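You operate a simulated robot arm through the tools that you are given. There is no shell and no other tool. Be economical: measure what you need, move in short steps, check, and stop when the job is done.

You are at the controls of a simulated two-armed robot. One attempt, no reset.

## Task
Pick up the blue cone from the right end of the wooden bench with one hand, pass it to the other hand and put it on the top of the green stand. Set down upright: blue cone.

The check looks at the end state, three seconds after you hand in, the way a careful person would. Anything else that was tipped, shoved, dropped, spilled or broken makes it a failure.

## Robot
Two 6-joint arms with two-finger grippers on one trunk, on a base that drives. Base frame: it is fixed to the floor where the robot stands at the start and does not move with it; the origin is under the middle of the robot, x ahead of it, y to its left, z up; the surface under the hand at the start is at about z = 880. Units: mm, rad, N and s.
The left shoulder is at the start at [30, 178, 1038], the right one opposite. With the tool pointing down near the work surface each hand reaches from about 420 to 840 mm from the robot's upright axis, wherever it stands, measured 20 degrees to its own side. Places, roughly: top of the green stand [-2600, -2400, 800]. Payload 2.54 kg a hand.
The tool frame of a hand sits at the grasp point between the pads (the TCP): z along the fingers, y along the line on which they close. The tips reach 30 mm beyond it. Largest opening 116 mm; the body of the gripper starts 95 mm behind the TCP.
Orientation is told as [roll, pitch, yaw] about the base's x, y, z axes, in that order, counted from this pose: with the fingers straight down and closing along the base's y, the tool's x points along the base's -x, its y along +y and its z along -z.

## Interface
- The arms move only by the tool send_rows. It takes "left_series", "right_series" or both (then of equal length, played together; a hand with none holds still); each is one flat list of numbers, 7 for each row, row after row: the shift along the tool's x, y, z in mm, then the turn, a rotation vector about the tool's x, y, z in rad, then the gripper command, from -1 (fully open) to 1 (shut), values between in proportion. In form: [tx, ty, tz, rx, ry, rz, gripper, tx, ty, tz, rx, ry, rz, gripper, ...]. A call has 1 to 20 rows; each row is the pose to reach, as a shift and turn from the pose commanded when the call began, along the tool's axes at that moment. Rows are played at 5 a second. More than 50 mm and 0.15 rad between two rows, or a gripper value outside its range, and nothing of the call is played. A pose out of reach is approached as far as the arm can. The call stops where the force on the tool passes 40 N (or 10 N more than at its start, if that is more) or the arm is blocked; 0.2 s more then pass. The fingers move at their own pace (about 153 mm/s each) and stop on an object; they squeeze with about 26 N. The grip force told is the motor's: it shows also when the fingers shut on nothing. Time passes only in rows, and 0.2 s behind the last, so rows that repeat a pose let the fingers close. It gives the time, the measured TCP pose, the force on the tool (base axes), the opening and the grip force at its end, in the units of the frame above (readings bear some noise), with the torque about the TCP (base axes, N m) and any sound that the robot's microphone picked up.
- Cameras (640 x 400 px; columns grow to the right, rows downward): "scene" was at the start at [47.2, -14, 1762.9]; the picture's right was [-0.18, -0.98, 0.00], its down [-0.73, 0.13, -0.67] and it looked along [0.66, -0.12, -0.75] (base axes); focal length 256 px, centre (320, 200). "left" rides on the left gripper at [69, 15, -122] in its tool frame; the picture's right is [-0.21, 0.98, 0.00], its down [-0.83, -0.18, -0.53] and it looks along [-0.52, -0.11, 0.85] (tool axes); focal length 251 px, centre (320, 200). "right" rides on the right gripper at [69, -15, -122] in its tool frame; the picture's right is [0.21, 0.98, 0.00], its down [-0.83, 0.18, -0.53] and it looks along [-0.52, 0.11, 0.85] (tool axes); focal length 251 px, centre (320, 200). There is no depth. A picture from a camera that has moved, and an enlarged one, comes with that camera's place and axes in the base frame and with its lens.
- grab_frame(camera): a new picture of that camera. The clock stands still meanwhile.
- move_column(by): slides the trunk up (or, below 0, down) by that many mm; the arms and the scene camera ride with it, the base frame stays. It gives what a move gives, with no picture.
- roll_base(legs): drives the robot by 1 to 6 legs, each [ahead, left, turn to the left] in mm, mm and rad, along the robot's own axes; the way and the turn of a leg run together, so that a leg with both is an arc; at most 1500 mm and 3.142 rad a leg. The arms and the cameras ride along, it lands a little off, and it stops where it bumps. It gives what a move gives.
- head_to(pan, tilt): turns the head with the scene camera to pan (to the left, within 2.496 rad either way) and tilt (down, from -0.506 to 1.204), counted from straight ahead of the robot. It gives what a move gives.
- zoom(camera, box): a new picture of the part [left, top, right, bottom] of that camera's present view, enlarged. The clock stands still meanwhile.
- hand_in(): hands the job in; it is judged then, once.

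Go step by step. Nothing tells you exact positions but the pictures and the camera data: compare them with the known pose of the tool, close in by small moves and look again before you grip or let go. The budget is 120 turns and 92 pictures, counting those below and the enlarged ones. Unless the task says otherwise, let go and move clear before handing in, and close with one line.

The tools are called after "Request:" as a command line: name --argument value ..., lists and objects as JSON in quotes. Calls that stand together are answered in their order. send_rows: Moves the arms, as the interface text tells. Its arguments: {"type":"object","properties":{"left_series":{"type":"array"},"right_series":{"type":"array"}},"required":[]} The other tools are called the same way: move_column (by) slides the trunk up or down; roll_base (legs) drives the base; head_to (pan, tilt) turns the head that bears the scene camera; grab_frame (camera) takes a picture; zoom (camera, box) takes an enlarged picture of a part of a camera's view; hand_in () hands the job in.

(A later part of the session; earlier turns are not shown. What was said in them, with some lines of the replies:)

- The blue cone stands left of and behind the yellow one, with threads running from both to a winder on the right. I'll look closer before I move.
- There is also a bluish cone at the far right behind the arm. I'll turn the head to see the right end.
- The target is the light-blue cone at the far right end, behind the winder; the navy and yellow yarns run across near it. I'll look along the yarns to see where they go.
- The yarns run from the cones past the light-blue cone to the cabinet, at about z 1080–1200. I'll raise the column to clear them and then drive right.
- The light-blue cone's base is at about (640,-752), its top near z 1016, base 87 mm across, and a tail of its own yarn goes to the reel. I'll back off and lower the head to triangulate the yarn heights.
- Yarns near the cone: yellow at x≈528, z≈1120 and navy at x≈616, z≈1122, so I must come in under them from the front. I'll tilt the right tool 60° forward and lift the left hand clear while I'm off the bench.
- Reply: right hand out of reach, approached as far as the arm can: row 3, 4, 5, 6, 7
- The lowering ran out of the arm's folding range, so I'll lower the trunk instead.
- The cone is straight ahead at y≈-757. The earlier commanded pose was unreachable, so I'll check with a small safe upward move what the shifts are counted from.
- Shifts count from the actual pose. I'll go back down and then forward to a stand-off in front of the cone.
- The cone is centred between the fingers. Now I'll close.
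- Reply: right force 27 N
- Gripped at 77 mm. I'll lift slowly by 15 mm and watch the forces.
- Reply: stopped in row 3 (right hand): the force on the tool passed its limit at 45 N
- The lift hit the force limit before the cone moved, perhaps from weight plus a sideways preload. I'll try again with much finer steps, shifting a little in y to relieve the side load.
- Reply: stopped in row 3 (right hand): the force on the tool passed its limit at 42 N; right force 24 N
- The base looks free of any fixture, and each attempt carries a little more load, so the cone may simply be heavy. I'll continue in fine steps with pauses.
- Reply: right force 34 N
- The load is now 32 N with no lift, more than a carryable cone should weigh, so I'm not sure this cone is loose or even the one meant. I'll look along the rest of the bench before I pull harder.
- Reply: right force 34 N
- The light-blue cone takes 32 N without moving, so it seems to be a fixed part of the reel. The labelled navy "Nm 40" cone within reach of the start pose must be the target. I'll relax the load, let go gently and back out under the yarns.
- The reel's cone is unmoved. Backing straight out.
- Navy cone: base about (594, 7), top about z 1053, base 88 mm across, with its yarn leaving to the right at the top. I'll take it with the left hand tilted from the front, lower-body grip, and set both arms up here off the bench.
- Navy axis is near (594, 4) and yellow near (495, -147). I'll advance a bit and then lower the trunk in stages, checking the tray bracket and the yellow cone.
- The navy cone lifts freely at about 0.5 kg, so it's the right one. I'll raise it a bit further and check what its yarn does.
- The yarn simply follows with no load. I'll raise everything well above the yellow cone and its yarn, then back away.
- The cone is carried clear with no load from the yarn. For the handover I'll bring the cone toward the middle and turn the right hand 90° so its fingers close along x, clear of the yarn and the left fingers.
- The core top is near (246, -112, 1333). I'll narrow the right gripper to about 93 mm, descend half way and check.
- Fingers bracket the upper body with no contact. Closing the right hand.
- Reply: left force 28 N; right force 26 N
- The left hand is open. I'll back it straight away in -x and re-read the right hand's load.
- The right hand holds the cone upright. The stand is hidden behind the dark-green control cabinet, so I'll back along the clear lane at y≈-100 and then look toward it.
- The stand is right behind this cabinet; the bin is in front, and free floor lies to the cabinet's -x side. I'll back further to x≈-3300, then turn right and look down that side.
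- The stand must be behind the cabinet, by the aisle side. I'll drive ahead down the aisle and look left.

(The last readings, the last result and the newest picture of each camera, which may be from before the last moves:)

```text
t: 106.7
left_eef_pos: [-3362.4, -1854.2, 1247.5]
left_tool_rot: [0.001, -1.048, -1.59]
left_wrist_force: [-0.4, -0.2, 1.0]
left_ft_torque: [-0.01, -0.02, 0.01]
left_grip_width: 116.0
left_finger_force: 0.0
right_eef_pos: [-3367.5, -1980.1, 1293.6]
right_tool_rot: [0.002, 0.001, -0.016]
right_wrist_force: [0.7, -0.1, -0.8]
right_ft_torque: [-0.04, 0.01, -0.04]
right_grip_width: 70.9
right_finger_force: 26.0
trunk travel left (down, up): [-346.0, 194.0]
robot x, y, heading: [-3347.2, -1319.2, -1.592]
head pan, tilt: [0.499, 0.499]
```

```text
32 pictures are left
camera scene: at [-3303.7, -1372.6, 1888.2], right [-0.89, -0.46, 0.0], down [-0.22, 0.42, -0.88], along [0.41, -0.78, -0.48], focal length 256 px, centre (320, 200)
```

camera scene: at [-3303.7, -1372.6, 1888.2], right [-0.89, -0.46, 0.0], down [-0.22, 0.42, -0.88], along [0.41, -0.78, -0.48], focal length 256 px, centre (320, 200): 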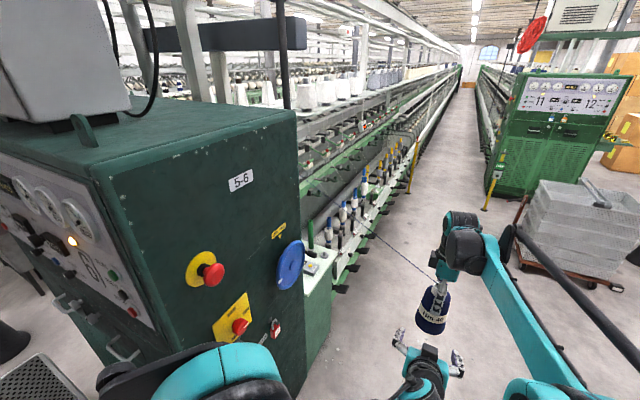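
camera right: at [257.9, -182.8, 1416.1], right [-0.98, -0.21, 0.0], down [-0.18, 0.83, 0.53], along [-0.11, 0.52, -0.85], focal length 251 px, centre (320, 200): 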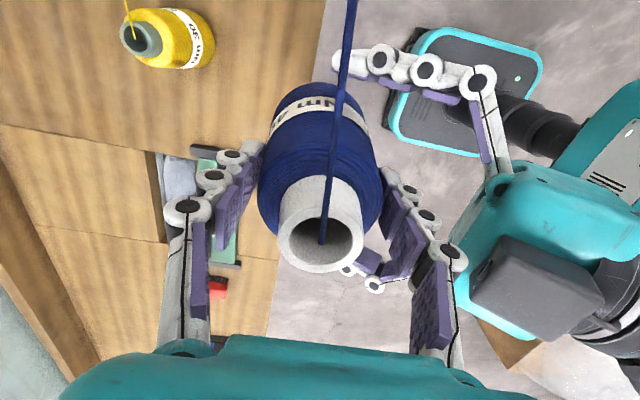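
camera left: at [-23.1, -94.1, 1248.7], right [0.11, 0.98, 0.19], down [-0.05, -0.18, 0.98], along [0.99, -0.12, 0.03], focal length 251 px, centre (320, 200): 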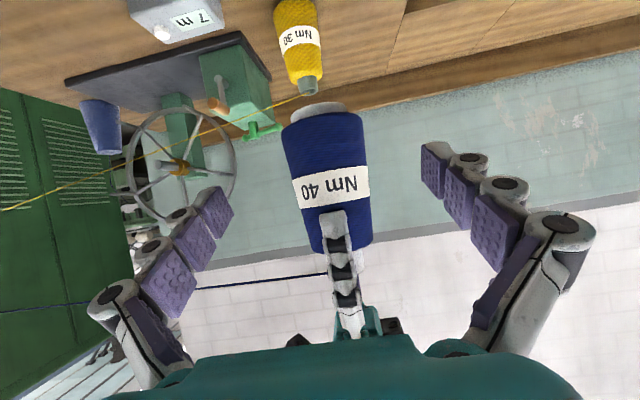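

Request:
zoom --camera "scene" --box '[270, 210, 400, 330]'

```text
3.33 times, centred on (335, 270) of scene
camera zoom: at [-3303.7, -1372.6, 1888.2], right [-0.89, -0.46, 0.0], down [-0.22, 0.42, -0.88], along [0.41, -0.78, -0.48], focal length 853 px, centre (270, -33)
```

zoom: 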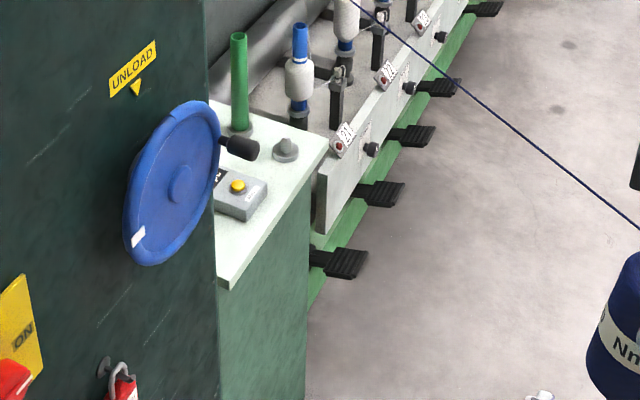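

Behind the cabinet is a light-green stand with a peg, a knob and a small box on its top. I'll drive on to be abreast of it and look from above.

Request:
roll_base --legs '[[1130, 0, 0.02]]'

Request:
head_to --pan 1.55 --tilt 0.85

Request:
grab_frame --camera "scene"

```text
t: 112.5
left_eef_pos: [-3345.3, -2997.0, 1247.2]
left_tool_rot: [0.0, -1.048, -1.554]
left_wrist_force: [0.5, 0.5, 0.0]
left_ft_torque: [0.0, -0.03, 0.02]
left_grip_width: 116.0
left_finger_force: 0.1
right_eef_pos: [-3345.1, -3122.6, 1293.7]
right_tool_rot: [0.002, -0.001, 0.022]
right_wrist_force: [-0.9, 0.4, 0.3]
right_ft_torque: [-0.01, 0.0, -0.01]
right_grip_width: 71.1
right_finger_force: 26.1
trunk travel left (down, up): [-346.0, 194.0]
robot x, y, heading: [-3342.2, -2462.4, -1.555]
head pan, tilt: [0.499, 0.499]
```

```text
t: 113.8
left_eef_pos: [-3346.6, -2997.4, 1247.4]
left_tool_rot: [0.0, -1.047, -1.555]
left_wrist_force: [0.0, -0.7, 1.1]
left_ft_torque: [0.01, -0.02, -0.01]
left_grip_width: 116.1
left_finger_force: 0.1
right_eef_pos: [-3346.1, -3121.6, 1294.4]
right_tool_rot: [0.001, -0.001, 0.021]
right_wrist_force: [0.2, -0.4, 0.1]
right_ft_torque: [-0.06, -0.01, -0.01]
right_grip_width: 71.1
right_finger_force: 26.1
trunk travel left (down, up): [-346.0, 194.0]
robot x, y, heading: [-3345.4, -2457.5, -1.556]
head pan, tilt: [1.55, 0.85]
```

```text
30 pictures are left
camera scene: at [-3269.8, -2433.7, 1858.3], right [0.0, -1.0, 0.0], down [-0.75, 0.0, -0.66], along [0.66, 0.0, -0.75], focal length 256 px, centre (320, 200)
```

scene: 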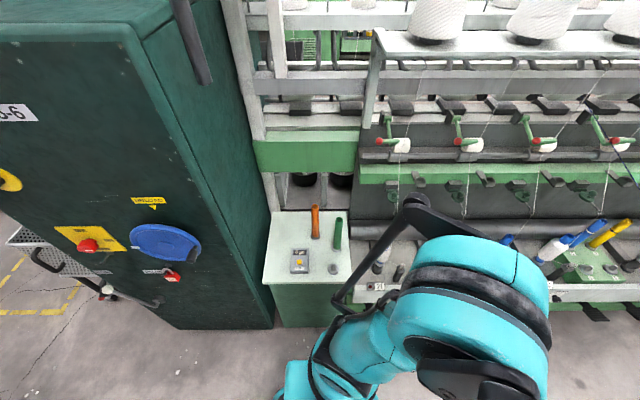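

Request:
zoom --camera "scene" --box '[240, 150, 400, 340]'

```text
2.11 times, centred on (320, 245) of scene
camera zoom: at [-3269.8, -2433.7, 1858.3], right [0.0, -1.0, 0.0], down [-0.75, 0.0, -0.66], along [0.66, 0.0, -0.75], focal length 539 px, centre (320, 105)
```

zoom: 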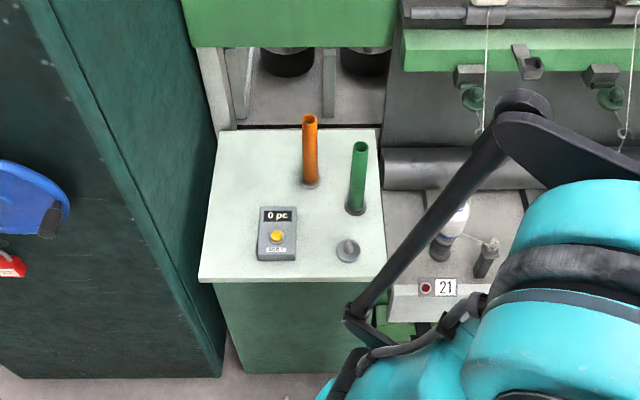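

The stand top spans about x -2814…-2422, y -2570…-2180, z 800. The clear spot is the back-left, around (-2540, -2275), away from both pegs and the counter. I'll tuck the left arm back and return the right hand to its straight yaw before turning.

Request:
send_rows --left_series '[-4, 30, -17, 0, 0.131, 0, -1, -9, 60, -34, 0, 0.262, 0, -1, -14, 90, -51, 0, 0.393, 0, -1, -18, 120, -68, 0, 0.524, 0, -1, -23, 150, -86, 0, 0.654, 0, -1, -28, 180, -103, 0, 0.785, 0, -1, -32, 210, -120, 0, 0.916, 0, -1, -37, 240, -137, 0, 1.047, 0, -1, -37, 240, -137, 0, 1.047, 0, -1, -37, 240, -137, 0, 1.047, 0, -1, -37, 240, -137, 0, 1.047, 0, -1]' --right_series '[0, 0, 0, 0, 0, 0.143, 1, 0, 0, 0, 0, 0, 0.286, 1, 0, 0, 0, 0, 0, 0.428, 1, 0, 0, 0, 0, 0, 0.571, 1, 0, 0, 0, 0, 0, 0.714, 1, 0, 0, 0, 0, 0, 0.857, 1, 0, 0, 0, 0, 0, 1.0, 1, 0, 0, 0, 0, 0, 1.142, 1, 0, 0, 0, 0, 0, 1.285, 1, 0, 0, 0, 0, 0, 1.428, 1, 0, 0, 0, 0, 0, 1.571, 1]'

Request:
roll_base --legs '[[0, 0, 1.0]]'

Request:
head_to --pan 0.5 --tilt 0.75

Request:
grab_frame --camera "scene"

```text
t: 116.2
left_eef_pos: [-3106.8, -2893.2, 1348.5]
left_tool_rot: [0.001, 0.002, -1.553]
left_wrist_force: [0.5, -0.1, 1.4]
left_ft_torque: [-0.03, 0.03, 0.02]
left_grip_width: 116.3
left_finger_force: 0.1
right_eef_pos: [-3344.1, -3123.0, 1292.5]
right_tool_rot: [-0.002, 0.001, -1.551]
right_wrist_force: [0.0, 0.3, 0.0]
right_ft_torque: [-0.01, 0.01, 0.01]
right_grip_width: 70.9
right_finger_force: 26.2
trunk travel left (down, up): [-346.0, 194.0]
robot x, y, heading: [-3345.9, -2465.0, -1.551]
head pan, tilt: [1.55, 0.85]
```

```text
t: 119.2
left_eef_pos: [-2854.8, -2480.9, 1347.5]
left_tool_rot: [0.0, 0.001, -0.53]
left_wrist_force: [1.1, 0.5, 1.1]
left_ft_torque: [0.0, 0.0, 0.02]
left_grip_width: 116.0
left_finger_force: 0.1
right_eef_pos: [-2782.7, -2803.1, 1292.7]
right_tool_rot: [-0.002, 0.002, -0.525]
right_wrist_force: [-0.5, -0.3, 0.5]
right_ft_torque: [-0.01, -0.01, 0.02]
right_grip_width: 71.0
right_finger_force: 26.3
trunk travel left (down, up): [-346.0, 194.0]
robot x, y, heading: [-3346.6, -2464.0, -0.533]
head pan, tilt: [1.55, 0.85]
```

```text
t: 120.5
left_eef_pos: [-2854.4, -2480.9, 1347.7]
left_tool_rot: [0.0, -0.001, -0.531]
left_wrist_force: [0.3, 0.0, -0.4]
left_ft_torque: [0.01, -0.03, 0.02]
left_grip_width: 116.0
left_finger_force: 0.1
right_eef_pos: [-2782.7, -2803.5, 1293.7]
right_tool_rot: [-0.003, 0.002, -0.526]
right_wrist_force: [-0.2, -0.8, -0.4]
right_ft_torque: [0.03, 0.0, -0.01]
right_grip_width: 71.0
right_finger_force: 26.2
trunk travel left (down, up): [-346.0, 194.0]
robot x, y, heading: [-3349.1, -2463.7, -0.53]
head pan, tilt: [0.499, 0.75]
```

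```text
28 pictures are left
camera scene: at [-3289.8, -2450.2, 1866.2], right [-0.03, -1.0, 0.0], down [-0.68, 0.02, -0.73], along [0.73, -0.02, -0.68], focal length 256 px, centre (320, 200)
```

scene: 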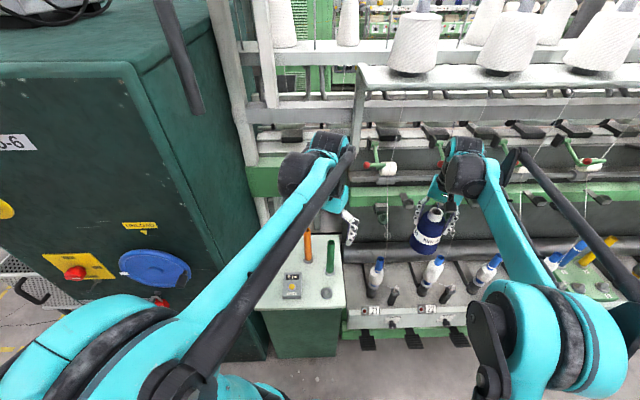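

I'll raise the left hand more, turn to face the stand, and place the base so the cone hovers over the clear back-left spot.

Request:
send_rows --left_series '[0, 0, -40, 0, 0, 0, -1, 0, 0, -80, 0, 0, 0, -1, 0, 0, -120, 0, 0, 0, -1, 0, 0, -150, 0, 0, 0, -1]'

Request:
roll_base --legs '[[0, 0, 0.66]]'

Request:
head_to --pan 0.05 --tilt 0.75

Request:
grab_frame --camera "scene"

```text
t: 121.5
left_eef_pos: [-2856.3, -2480.9, 1500.0]
left_tool_rot: [-0.002, 0.001, -0.53]
left_wrist_force: [-0.5, -0.1, 0.1]
left_ft_torque: [-0.03, -0.03, -0.01]
left_grip_width: 115.7
left_finger_force: 0.1
right_eef_pos: [-2782.7, -2803.3, 1292.7]
right_tool_rot: [0.0, 0.002, -0.525]
right_wrist_force: [0.0, 0.2, 0.6]
right_ft_torque: [0.0, 0.03, 0.01]
right_grip_width: 71.0
right_finger_force: 25.8
trunk travel left (down, up): [-346.0, 194.0]
robot x, y, heading: [-3351.6, -2467.1, -0.533]
head pan, tilt: [0.499, 0.75]
```

```text
t: 123.6
left_eef_pos: [-2941.8, -2184.7, 1500.3]
left_tool_rot: [-0.001, 0.0, 0.108]
left_wrist_force: [0.5, -0.3, -0.4]
left_ft_torque: [-0.01, 0.03, 0.0]
left_grip_width: 116.1
left_finger_force: 0.1
right_eef_pos: [-2690.2, -2400.7, 1293.6]
right_tool_rot: [-0.003, 0.002, 0.109]
right_wrist_force: [0.2, 1.2, 0.1]
right_ft_torque: [0.02, 0.03, -0.01]
right_grip_width: 70.7
right_finger_force: 25.7
trunk travel left (down, up): [-346.0, 194.0]
robot x, y, heading: [-3347.8, -2462.4, 0.105]
head pan, tilt: [0.499, 0.75]
```

```text
t: 124.5
left_eef_pos: [-2940.6, -2184.3, 1499.2]
left_tool_rot: [0.0, -0.001, 0.107]
left_wrist_force: [0.2, 0.3, 0.4]
left_ft_torque: [0.0, -0.02, -0.01]
left_grip_width: 116.0
left_finger_force: 0.1
right_eef_pos: [-2689.8, -2402.1, 1293.9]
right_tool_rot: [-0.001, 0.001, 0.111]
right_wrist_force: [0.6, 0.1, 0.7]
right_ft_torque: [0.02, 0.03, 0.0]
right_grip_width: 70.6
right_finger_force: 26.2
trunk travel left (down, up): [-346.0, 194.0]
robot x, y, heading: [-3345.4, -2459.5, 0.109]
head pan, tilt: [0.051, 0.75]
```

```text
27 pictures are left
camera scene: at [-3294.6, -2452.7, 1866.2], right [0.16, -0.99, 0.0], down [-0.67, -0.11, -0.73], along [0.72, 0.12, -0.68], focal length 256 px, centre (320, 200)
```

scene: 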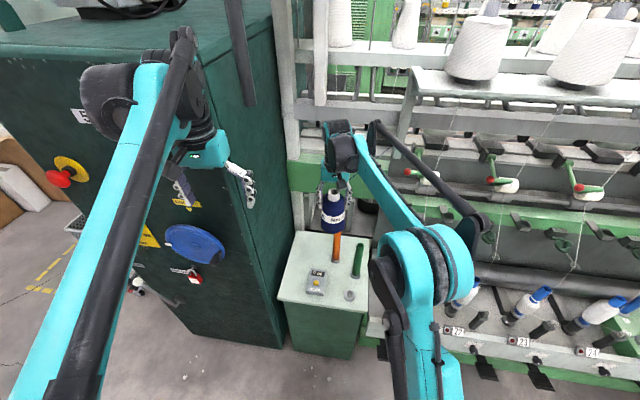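

Request:
roll_base --legs '[[106, 49, 0]]'

Request:
grab_frame --camera "right"

Request:
grab_frame --camera "scene"

```text
t: 125.7
left_eef_pos: [-2869.6, -2142.1, 1498.9]
left_tool_rot: [-0.002, 0.019, 0.099]
left_wrist_force: [1.2, -0.3, 0.0]
left_ft_torque: [-0.01, 0.02, -0.03]
left_grip_width: 116.0
left_finger_force: 0.1
right_eef_pos: [-2611.5, -2355.2, 1291.1]
right_tool_rot: [-0.001, -0.001, 0.11]
right_wrist_force: [0.4, 0.6, -4.1]
right_ft_torque: [0.0, 0.0, 0.0]
right_grip_width: 70.9
right_finger_force: 25.5
trunk travel left (down, up): [-346.0, 194.0]
robot x, y, heading: [-3269.3, -2415.6, 0.11]
head pan, tilt: [0.051, 0.75]
stopped in leg 1: the force on the tool passed its limit at 122 N (the readings are from after the stop); the commanded pose is now the measured one
```

```text
26 pictures are left
camera right: at [-2680.3, -2377.2, 1414.0], right [-0.32, 0.95, 0.0], down [0.8, 0.27, 0.53], along [0.51, 0.17, -0.85], focal length 251 px, centre (320, 200)
```

right: 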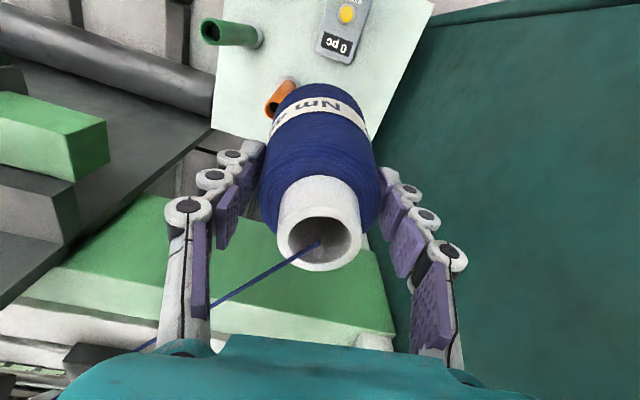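

```text
25 pictures are left
camera scene: at [-3217.3, -2406.5, 1866.2], right [0.16, -0.99, 0.0], down [-0.67, -0.11, -0.73], along [0.72, 0.11, -0.68], focal length 256 px, centre (320, 200)
```

scene: 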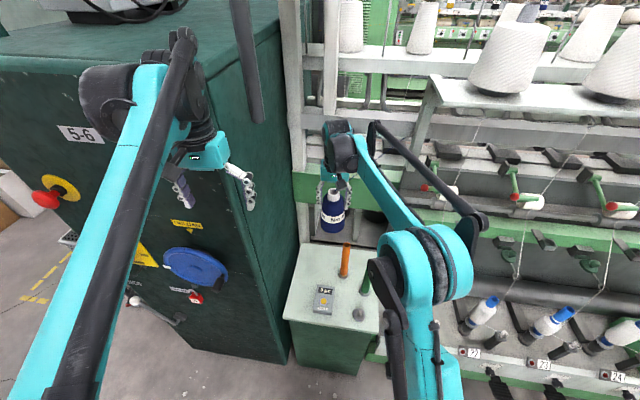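

The left hand brushed the cabinet's face and the base stopped; the cone is still held upright and nothing seems shifted. I'll pull the left hand back toward the robot.

Request:
send_rows --left_series '[35, 0, 0, 0, 0, 0, -1, 70, 0, 0, 0, 0, 0, -1, 100, 0, 0, 0, 0, 0, -1, 130, 0, 0, 0, 0, 0, -1]'

Request:
head_to --pan 0.45 --tilt 0.6

Request:
grab_frame --camera "scene"

```text
t: 126.7
left_eef_pos: [-3003.7, -2154.7, 1501.5]
left_tool_rot: [-0.004, 0.015, 0.1]
left_wrist_force: [-0.9, -0.5, 0.1]
left_ft_torque: [-0.02, -0.03, 0.02]
left_grip_width: 115.9
left_finger_force: 0.0
right_eef_pos: [-2615.9, -2356.3, 1293.2]
right_tool_rot: [0.001, -0.002, 0.109]
right_wrist_force: [1.0, 0.4, -3.8]
right_ft_torque: [0.02, 0.0, -0.02]
right_grip_width: 70.8
right_finger_force: 26.2
trunk travel left (down, up): [-346.0, 194.0]
robot x, y, heading: [-3267.6, -2417.7, 0.105]
head pan, tilt: [0.051, 0.75]
```

```text
t: 127.5
left_eef_pos: [-3001.4, -2154.6, 1500.6]
left_tool_rot: [-0.003, 0.017, 0.098]
left_wrist_force: [-0.1, 0.7, -0.1]
left_ft_torque: [-0.01, -0.01, 0.02]
left_grip_width: 115.9
left_finger_force: 0.1
right_eef_pos: [-2613.7, -2356.1, 1291.7]
right_tool_rot: [0.001, -0.002, 0.11]
right_wrist_force: [0.1, 0.5, -4.0]
right_ft_torque: [0.02, 0.01, -0.04]
right_grip_width: 70.6
right_finger_force: 26.4
trunk travel left (down, up): [-346.0, 194.0]
robot x, y, heading: [-3273.3, -2415.1, 0.102]
head pan, tilt: [0.45, 0.6]
```

```text
24 pictures are left
camera scene: at [-3225.1, -2374.3, 1879.1], right [0.53, -0.85, 0.0], down [-0.48, -0.3, -0.82], along [0.7, 0.44, -0.57], focal length 256 px, centre (320, 200)
```

scene: 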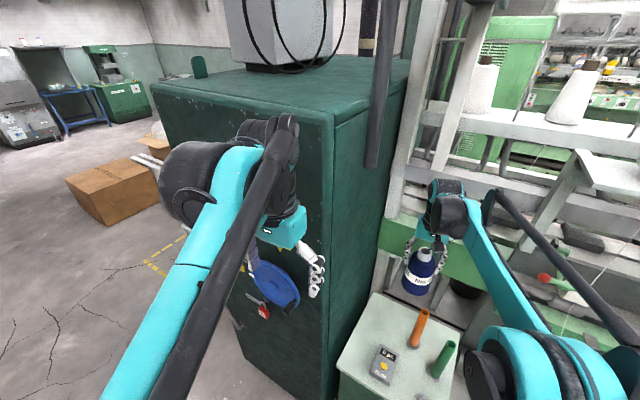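

Request:
roll_base --legs '[[48, 58, 0]]'

Request:
head_to --pan 0.0 --tilt 0.75

Request:
grab_frame --camera "right"

Request:
grab_frame --camera "scene"

```text
t: 128.6
left_eef_pos: [-2959.6, -2091.2, 1501.5]
left_tool_rot: [-0.004, 0.019, 0.097]
left_wrist_force: [0.7, 0.4, -0.2]
left_ft_torque: [-0.02, 0.01, -0.04]
left_grip_width: 116.0
left_finger_force: 0.1
right_eef_pos: [-2571.2, -2292.9, 1292.1]
right_tool_rot: [-0.002, 0.0, 0.11]
right_wrist_force: [-0.5, 1.2, -4.1]
right_ft_torque: [-0.02, 0.05, -0.02]
right_grip_width: 70.8
right_finger_force: 26.2
trunk travel left (down, up): [-346.0, 194.0]
robot x, y, heading: [-3230.3, -2352.6, 0.104]
head pan, tilt: [0.45, 0.6]
```

```text
t: 129.5
left_eef_pos: [-2960.9, -2093.4, 1502.1]
left_tool_rot: [-0.002, 0.016, 0.097]
left_wrist_force: [-0.3, -0.2, 0.0]
left_ft_torque: [0.0, -0.01, -0.05]
left_grip_width: 115.9
left_finger_force: 0.2
right_eef_pos: [-2571.4, -2293.9, 1294.2]
right_tool_rot: [0.0, -0.003, 0.111]
right_wrist_force: [-0.3, -0.1, -4.0]
right_ft_torque: [0.02, -0.02, 0.0]
right_grip_width: 70.5
right_finger_force: 25.9
trunk travel left (down, up): [-346.0, 194.0]
robot x, y, heading: [-3228.2, -2358.5, 0.112]
head pan, tilt: [0.0, 0.75]
```

```text
23 pictures are left
camera right: at [-2640.3, -2316.9, 1414.9], right [-0.32, 0.95, 0.0], down [0.8, 0.27, 0.54], along [0.51, 0.17, -0.84], focal length 251 px, centre (320, 200)
```

right: 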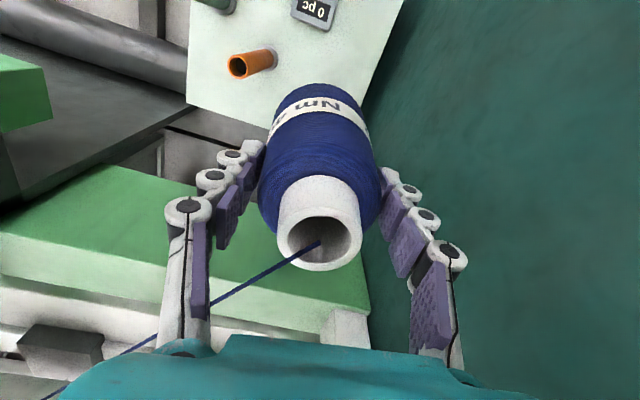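

```text
22 pictures are left
camera scene: at [-3177.3, -2350.5, 1866.3], right [0.11, -0.99, 0.0], down [-0.68, -0.07, -0.73], along [0.73, 0.08, -0.68], focal length 256 px, centre (320, 200)
```

scene: 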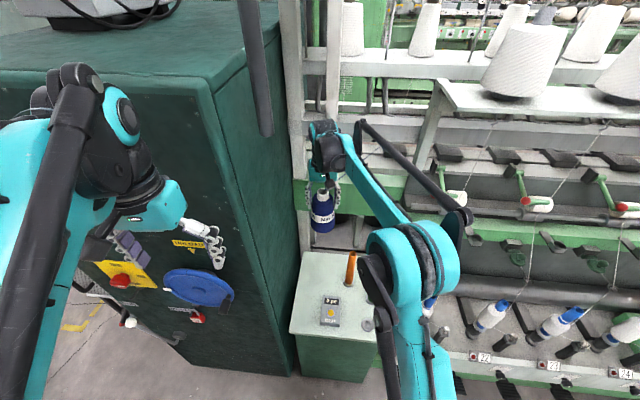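

The cone hangs over (-2571, -2294); the peg, counter and cabinet wall all clear by 40 mm or more. I'll lower with the trunk in stages.

Request:
move_column --by -200

Request:
grab_frame --camera "right"

Request:
grab_frame --camera "scene"

```text
t: 131.6
left_eef_pos: [-2960.0, -2094.4, 1302.0]
left_tool_rot: [-0.002, 0.018, 0.099]
left_wrist_force: [-0.9, -0.4, 0.2]
left_ft_torque: [0.01, 0.03, -0.01]
left_grip_width: 115.9
left_finger_force: 0.1
right_eef_pos: [-2572.7, -2293.7, 1092.0]
right_tool_rot: [0.002, -0.002, 0.111]
right_wrist_force: [-0.6, -1.2, -3.8]
right_ft_torque: [-0.02, -0.03, 0.04]
right_grip_width: 70.6
right_finger_force: 25.7
trunk travel left (down, up): [-146.0, 394.0]
robot x, y, heading: [-3232.3, -2354.6, 0.102]
head pan, tilt: [0.0, 0.75]
```

```text
21 pictures are left
camera right: at [-2639.9, -2316.1, 1214.8], right [-0.32, 0.95, 0.0], down [0.8, 0.27, 0.53], along [0.51, 0.17, -0.84], focal length 251 px, centre (320, 200)
```

right: 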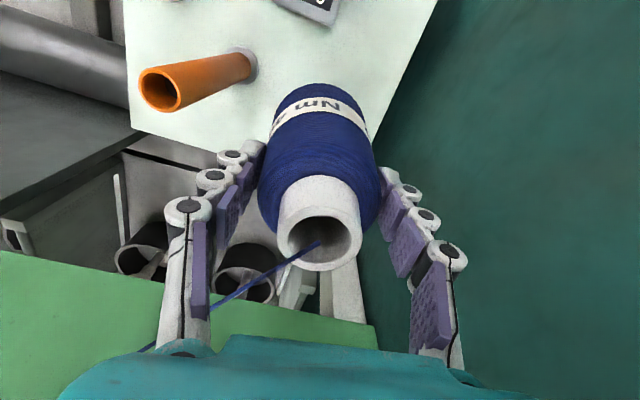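

```text
20 pictures are left
camera scene: at [-3176.6, -2349.5, 1666.4], right [0.11, -0.99, 0.0], down [-0.68, -0.07, -0.73], along [0.73, 0.08, -0.68], focal length 256 px, centre (320, 200)
```

scene: 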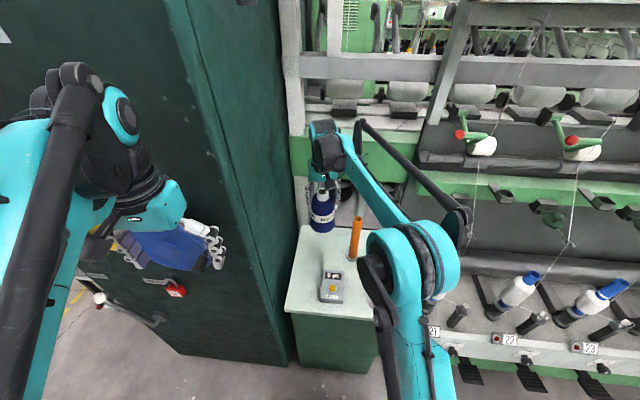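

Request:
move_column --by -135

Request:
grab_frame --camera "right"

Request:
zoom --camera "scene" --box '[250, 120, 410, 280]'

```text
t: 133.3
left_eef_pos: [-2959.6, -2092.0, 1167.7]
left_tool_rot: [-0.003, 0.019, 0.099]
left_wrist_force: [-0.9, -0.2, -0.3]
left_ft_torque: [0.01, 0.0, 0.0]
left_grip_width: 116.2
left_finger_force: 0.1
right_eef_pos: [-2571.7, -2293.4, 957.2]
right_tool_rot: [0.0, -0.003, 0.11]
right_wrist_force: [0.0, 0.7, -3.9]
right_ft_torque: [0.0, 0.0, -0.04]
right_grip_width: 70.7
right_finger_force: 26.3
trunk travel left (down, up): [-11.0, 529.0]
robot x, y, heading: [-3232.0, -2354.5, 0.107]
head pan, tilt: [0.0, 0.75]
```

```text
19 pictures are left
camera right: at [-2640.0, -2316.1, 1079.8], right [-0.32, 0.95, 0.0], down [0.8, 0.27, 0.53], along [0.51, 0.17, -0.84], focal length 251 px, centre (320, 200)
```

right: 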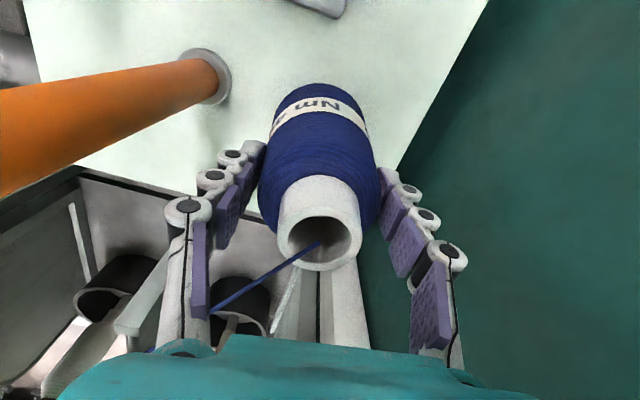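

```text
2.50 times, centred on (330, 200) of scene
camera zoom: at [-3176.8, -2349.5, 1531.4], right [0.11, -0.99, 0.0], down [-0.68, -0.07, -0.73], along [0.73, 0.08, -0.68], focal length 640 px, centre (295, 200)
```

zoom: 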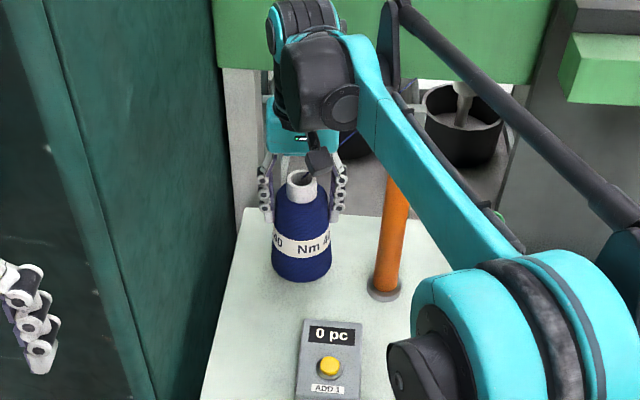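

Nearly down. I'll lower 20 mm with the arm, then feel for the surface in small steps.

Request:
send_rows --right_series '[0, 0, 7, 0, 0, 0, 1, 0, 0, 14, 0, 0, 0, 1, 0, 0, 20, 0, 0, 0, 1]'

Request:
send_rows --right_series '[0, 0, 1, 0, 0, 0, 1, 0, 0, 2, 0, 0, 0, 1, 0, 0, 3, 0, 0, 0, 1, 0, 0, 4, 0, 0, 0, 1]'

Request:
zoom --camera "scene" --box '[290, 160, 370, 240]'

```text
t: 134.1
left_eef_pos: [-2959.4, -2093.4, 1166.6]
left_tool_rot: [-0.003, 0.017, 0.101]
left_wrist_force: [-0.3, -0.1, -0.1]
left_ft_torque: [0.01, 0.01, 0.04]
left_grip_width: 116.0
left_finger_force: 0.2
right_eef_pos: [-2571.2, -2293.7, 936.8]
right_tool_rot: [-0.003, -0.001, 0.11]
right_wrist_force: [0.3, 0.0, -4.2]
right_ft_torque: [-0.01, 0.05, -0.02]
right_grip_width: 70.9
right_finger_force: 26.8
trunk travel left (down, up): [-11.0, 529.0]
robot x, y, heading: [-3232.2, -2354.2, 0.106]
head pan, tilt: [0.0, 0.75]
```

```text
t: 135.1
left_eef_pos: [-2959.5, -2093.0, 1165.8]
left_tool_rot: [-0.003, 0.017, 0.099]
left_wrist_force: [0.1, -0.2, -0.5]
left_ft_torque: [0.02, 0.03, 0.03]
left_grip_width: 116.1
left_finger_force: 0.1
right_eef_pos: [-2570.6, -2293.8, 933.5]
right_tool_rot: [0.001, 0.001, 0.109]
right_wrist_force: [0.0, 0.3, -4.5]
right_ft_torque: [0.03, 0.01, -0.03]
right_grip_width: 70.9
right_finger_force: 25.9
trunk travel left (down, up): [-11.0, 529.0]
robot x, y, heading: [-3229.5, -2354.8, 0.102]
head pan, tilt: [0.0, 0.75]
```

```text
5.00 times, centred on (330, 200) of scene
camera zoom: at [-3176.6, -2349.5, 1531.2], right [0.11, -0.99, 0.0], down [-0.68, -0.07, -0.73], along [0.73, 0.08, -0.68], focal length 1279 px, centre (270, 200)
```

zoom: 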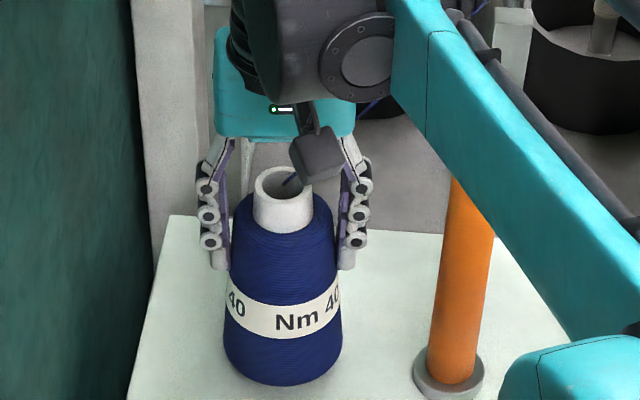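

Request:
send_rows --right_series '[0, 0, 1, 0, 0, 0, 1, 0, 0, 2, 0, 0, 0, 1, 0, 0, 3, 0, 0, 0, 1]'

Request:
send_rows --right_series '[0, 0, 0.7, 0, 0, 0, 1, 0, 0, 1.5, 0, 0, 0, 1]'

```text
t: 135.9
left_eef_pos: [-2959.4, -2092.3, 1167.3]
left_tool_rot: [-0.005, 0.018, 0.1]
left_wrist_force: [0.7, 0.1, 0.7]
left_ft_torque: [-0.03, 0.0, -0.01]
left_grip_width: 116.1
left_finger_force: 0.0
right_eef_pos: [-2571.7, -2293.6, 930.6]
right_tool_rot: [-0.001, -0.002, 0.109]
right_wrist_force: [-0.2, 1.0, -4.3]
right_ft_torque: [-0.01, 0.04, -0.01]
right_grip_width: 70.9
right_finger_force: 26.0
trunk travel left (down, up): [-11.0, 529.0]
robot x, y, heading: [-3229.8, -2352.9, 0.106]
head pan, tilt: [0.0, 0.75]
```

```text
t: 136.5
left_eef_pos: [-2961.4, -2093.7, 1167.1]
left_tool_rot: [-0.004, 0.018, 0.097]
left_wrist_force: [-0.2, 0.9, 0.6]
left_ft_torque: [-0.03, -0.02, 0.0]
left_grip_width: 115.9
left_finger_force: 0.0
right_eef_pos: [-2570.8, -2294.9, 929.4]
right_tool_rot: [-0.001, -0.002, 0.11]
right_wrist_force: [10.9, 0.2, 21.2]
right_ft_torque: [0.32, -0.5, -0.13]
right_grip_width: 70.7
right_finger_force: 25.9
trunk travel left (down, up): [-11.0, 529.0]
robot x, y, heading: [-3227.9, -2357.7, 0.108]
head pan, tilt: [0.0, 0.75]
```

Contact at TCP z≈929. I'll ease the pressure off and look before opening.

Request:
send_rows --right_series '[0, 0, -0.4, 0, 0, 0, 1, 0, 0, -0.7, 0, 0, 0, 1]'

Request:
grab_frame --camera "right"

```text
t: 137.1
left_eef_pos: [-2960.5, -2092.7, 1167.0]
left_tool_rot: [-0.004, 0.017, 0.097]
left_wrist_force: [0.4, -0.3, 0.3]
left_ft_torque: [0.02, 0.01, 0.02]
left_grip_width: 115.9
left_finger_force: 0.0
right_eef_pos: [-2571.4, -2295.1, 928.8]
right_tool_rot: [-0.001, -0.002, 0.11]
right_wrist_force: [5.6, -0.9, 6.3]
right_ft_torque: [0.06, -0.26, -0.06]
right_grip_width: 70.8
right_finger_force: 25.9
trunk travel left (down, up): [-11.0, 529.0]
robot x, y, heading: [-3233.8, -2357.9, 0.105]
head pan, tilt: [0.0, 0.75]
```

```text
16 pictures are left
camera right: at [-2639.7, -2316.4, 1052.1], right [-0.32, 0.95, 0.0], down [0.8, 0.27, 0.53], along [0.51, 0.17, -0.85], focal length 251 px, centre (320, 200)
```

right: 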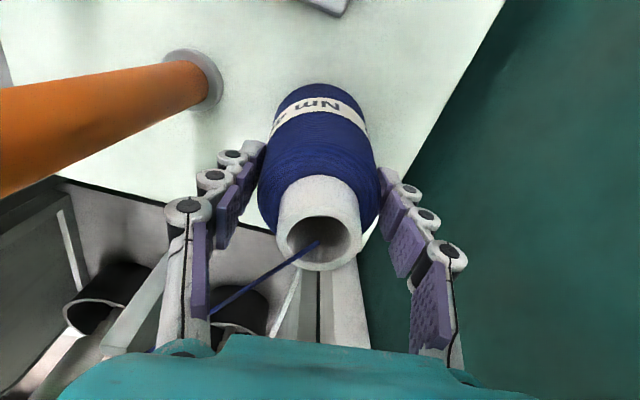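

Request:
send_rows --right_series '[0, 0, 0, 0, 0, 0, -0.2, 0, 0, 0, 0, 0, 0, -0.35, 0, 0, 0, 0, 0, 0, -0.6, 0, 0, 0, 0, 0, 0, -0.6]'

Request:
grab_frame --camera "right"

```text
t: 138.1
left_eef_pos: [-2960.1, -2092.7, 1166.2]
left_tool_rot: [-0.003, 0.015, 0.102]
left_wrist_force: [-0.2, -0.9, -0.6]
left_ft_torque: [0.0, 0.02, 0.02]
left_grip_width: 115.7
left_finger_force: 0.1
right_eef_pos: [-2572.4, -2294.3, 929.8]
right_tool_rot: [0.001, -0.001, 0.11]
right_wrist_force: [-0.2, 0.2, -0.1]
right_ft_torque: [0.0, 0.01, -0.01]
right_grip_width: 92.8
right_finger_force: 0.1
trunk travel left (down, up): [-11.0, 529.0]
robot x, y, heading: [-3228.8, -2354.7, 0.108]
head pan, tilt: [0.0, 0.75]
```

```text
15 pictures are left
camera right: at [-2639.8, -2316.2, 1052.4], right [-0.32, 0.95, 0.0], down [0.8, 0.27, 0.53], along [0.51, 0.17, -0.84], focal length 251 px, centre (320, 200)
```

right: 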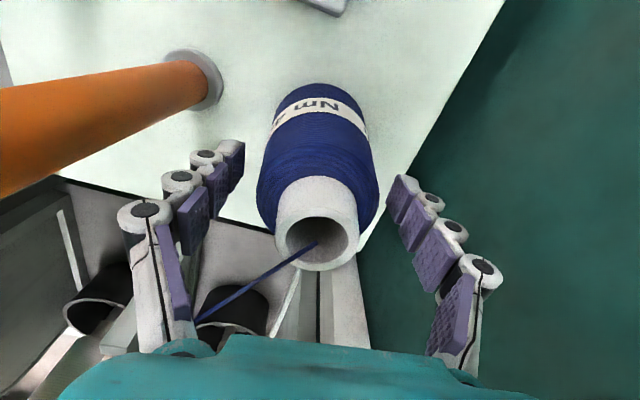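

The cone stands on its own. Now I'll lift the hand straight up.

Request:
send_rows --right_series '[0, 0, -15, 0, 0, 0, -0.6, 0, 0, -35, 0, 0, 0, -0.6, 0, 0, -60, 0, 0, 0, -0.6]'

Request:
move_column --by 180

Request:
grab_frame --camera "right"

Request:
grab_frame --camera "scene"

```text
t: 138.9
left_eef_pos: [-2960.5, -2093.0, 1166.7]
left_tool_rot: [-0.003, 0.019, 0.1]
left_wrist_force: [0.5, -0.1, 0.4]
left_ft_torque: [-0.01, -0.04, 0.01]
left_grip_width: 116.2
left_finger_force: 0.1
right_eef_pos: [-2572.3, -2291.9, 991.8]
right_tool_rot: [0.0, -0.001, 0.109]
right_wrist_force: [0.0, -0.3, 0.4]
right_ft_torque: [0.0, 0.02, 0.06]
right_grip_width: 92.9
right_finger_force: 0.1
trunk travel left (down, up): [-11.0, 529.0]
robot x, y, heading: [-3230.2, -2356.1, 0.105]
head pan, tilt: [0.0, 0.75]
```

```text
t: 140.9
left_eef_pos: [-2960.0, -2093.6, 1346.7]
left_tool_rot: [-0.004, 0.018, 0.098]
left_wrist_force: [-1.2, 0.6, -0.2]
left_ft_torque: [0.01, -0.03, 0.01]
left_grip_width: 116.2
left_finger_force: 0.0
right_eef_pos: [-2572.6, -2290.9, 1170.2]
right_tool_rot: [0.0, -0.003, 0.111]
right_wrist_force: [-0.7, -0.1, 0.5]
right_ft_torque: [0.01, 0.0, -0.03]
right_grip_width: 92.7
right_finger_force: 0.1
trunk travel left (down, up): [-191.0, 349.0]
robot x, y, heading: [-3230.7, -2353.0, 0.108]
head pan, tilt: [0.0, 0.75]
```

```text
14 pictures are left
camera right: at [-2640.4, -2313.6, 1291.8], right [-0.32, 0.95, 0.0], down [0.8, 0.27, 0.53], along [0.51, 0.17, -0.84], focal length 251 px, centre (320, 200)
```

right: 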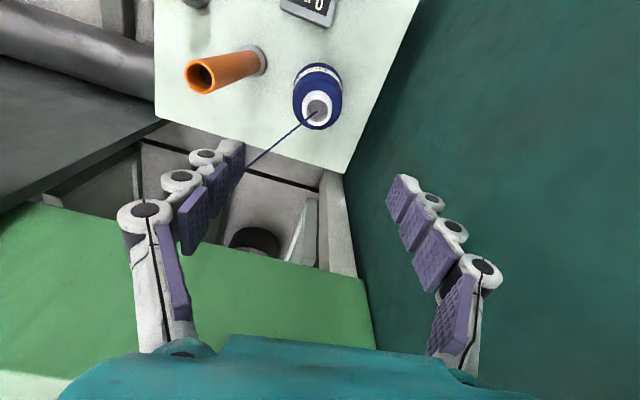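

```text
13 pictures are left
camera scene: at [-3176.9, -2349.4, 1711.1], right [0.11, -0.99, 0.0], down [-0.68, -0.07, -0.73], along [0.73, 0.08, -0.68], focal length 256 px, centre (320, 200)
```

scene: 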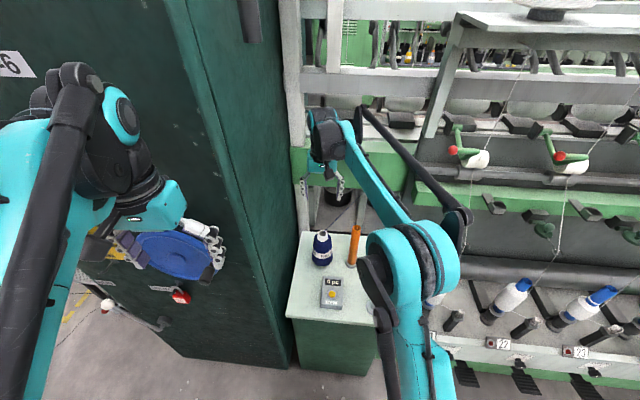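

The cone is standing upright and the hand is above it. I'll back off and take a last look.

Request:
roll_base --legs '[[-200, 0, 0]]'

Request:
zoom --camera "scene" --box '[250, 100, 450, 300]'

```text
t: 142.5
left_eef_pos: [-3161.8, -2114.2, 1346.6]
left_tool_rot: [-0.004, 0.016, 0.099]
left_wrist_force: [-0.5, 0.6, 0.4]
left_ft_torque: [0.03, -0.01, 0.04]
left_grip_width: 115.9
left_finger_force: 0.1
right_eef_pos: [-2773.5, -2315.0, 1169.7]
right_tool_rot: [0.0, -0.001, 0.111]
right_wrist_force: [-0.3, 0.5, 0.2]
right_ft_torque: [0.01, -0.05, -0.02]
right_grip_width: 92.5
right_finger_force: 0.0
trunk travel left (down, up): [-191.0, 349.0]
robot x, y, heading: [-3431.6, -2375.8, 0.109]
head pan, tilt: [0.0, 0.75]
```

```text
2.00 times, centred on (350, 200) of scene
camera zoom: at [-3379.7, -2371.1, 1711.3], right [0.11, -0.99, 0.0], down [-0.68, -0.07, -0.73], along [0.73, 0.08, -0.68], focal length 512 px, centre (260, 200)
```

zoom: 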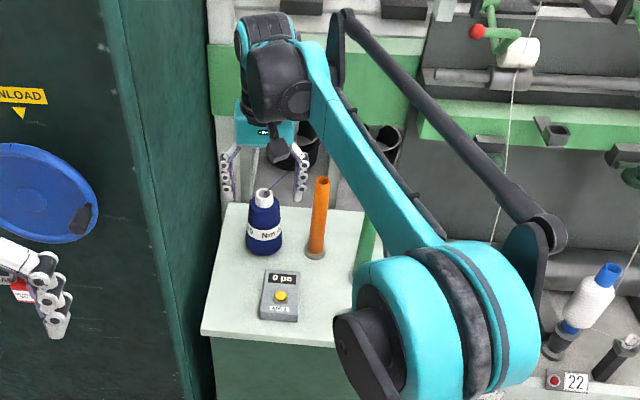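

The navy cone stands upright on the stand top, clear of the peg and the counter, and both hands are free. Handing in.

Request:
hand_in

```text
The job is handed in.
```

The navy "Nm 40" cone was lifted by the left hand, passed to the right, and stands upright on the back-left of the green stand's top. On the way, I first gripped and pulled on the fixed light-blue reel cone, and the left hand once bumped the cabinet with about 122 N. I saw no damage or shift from either.
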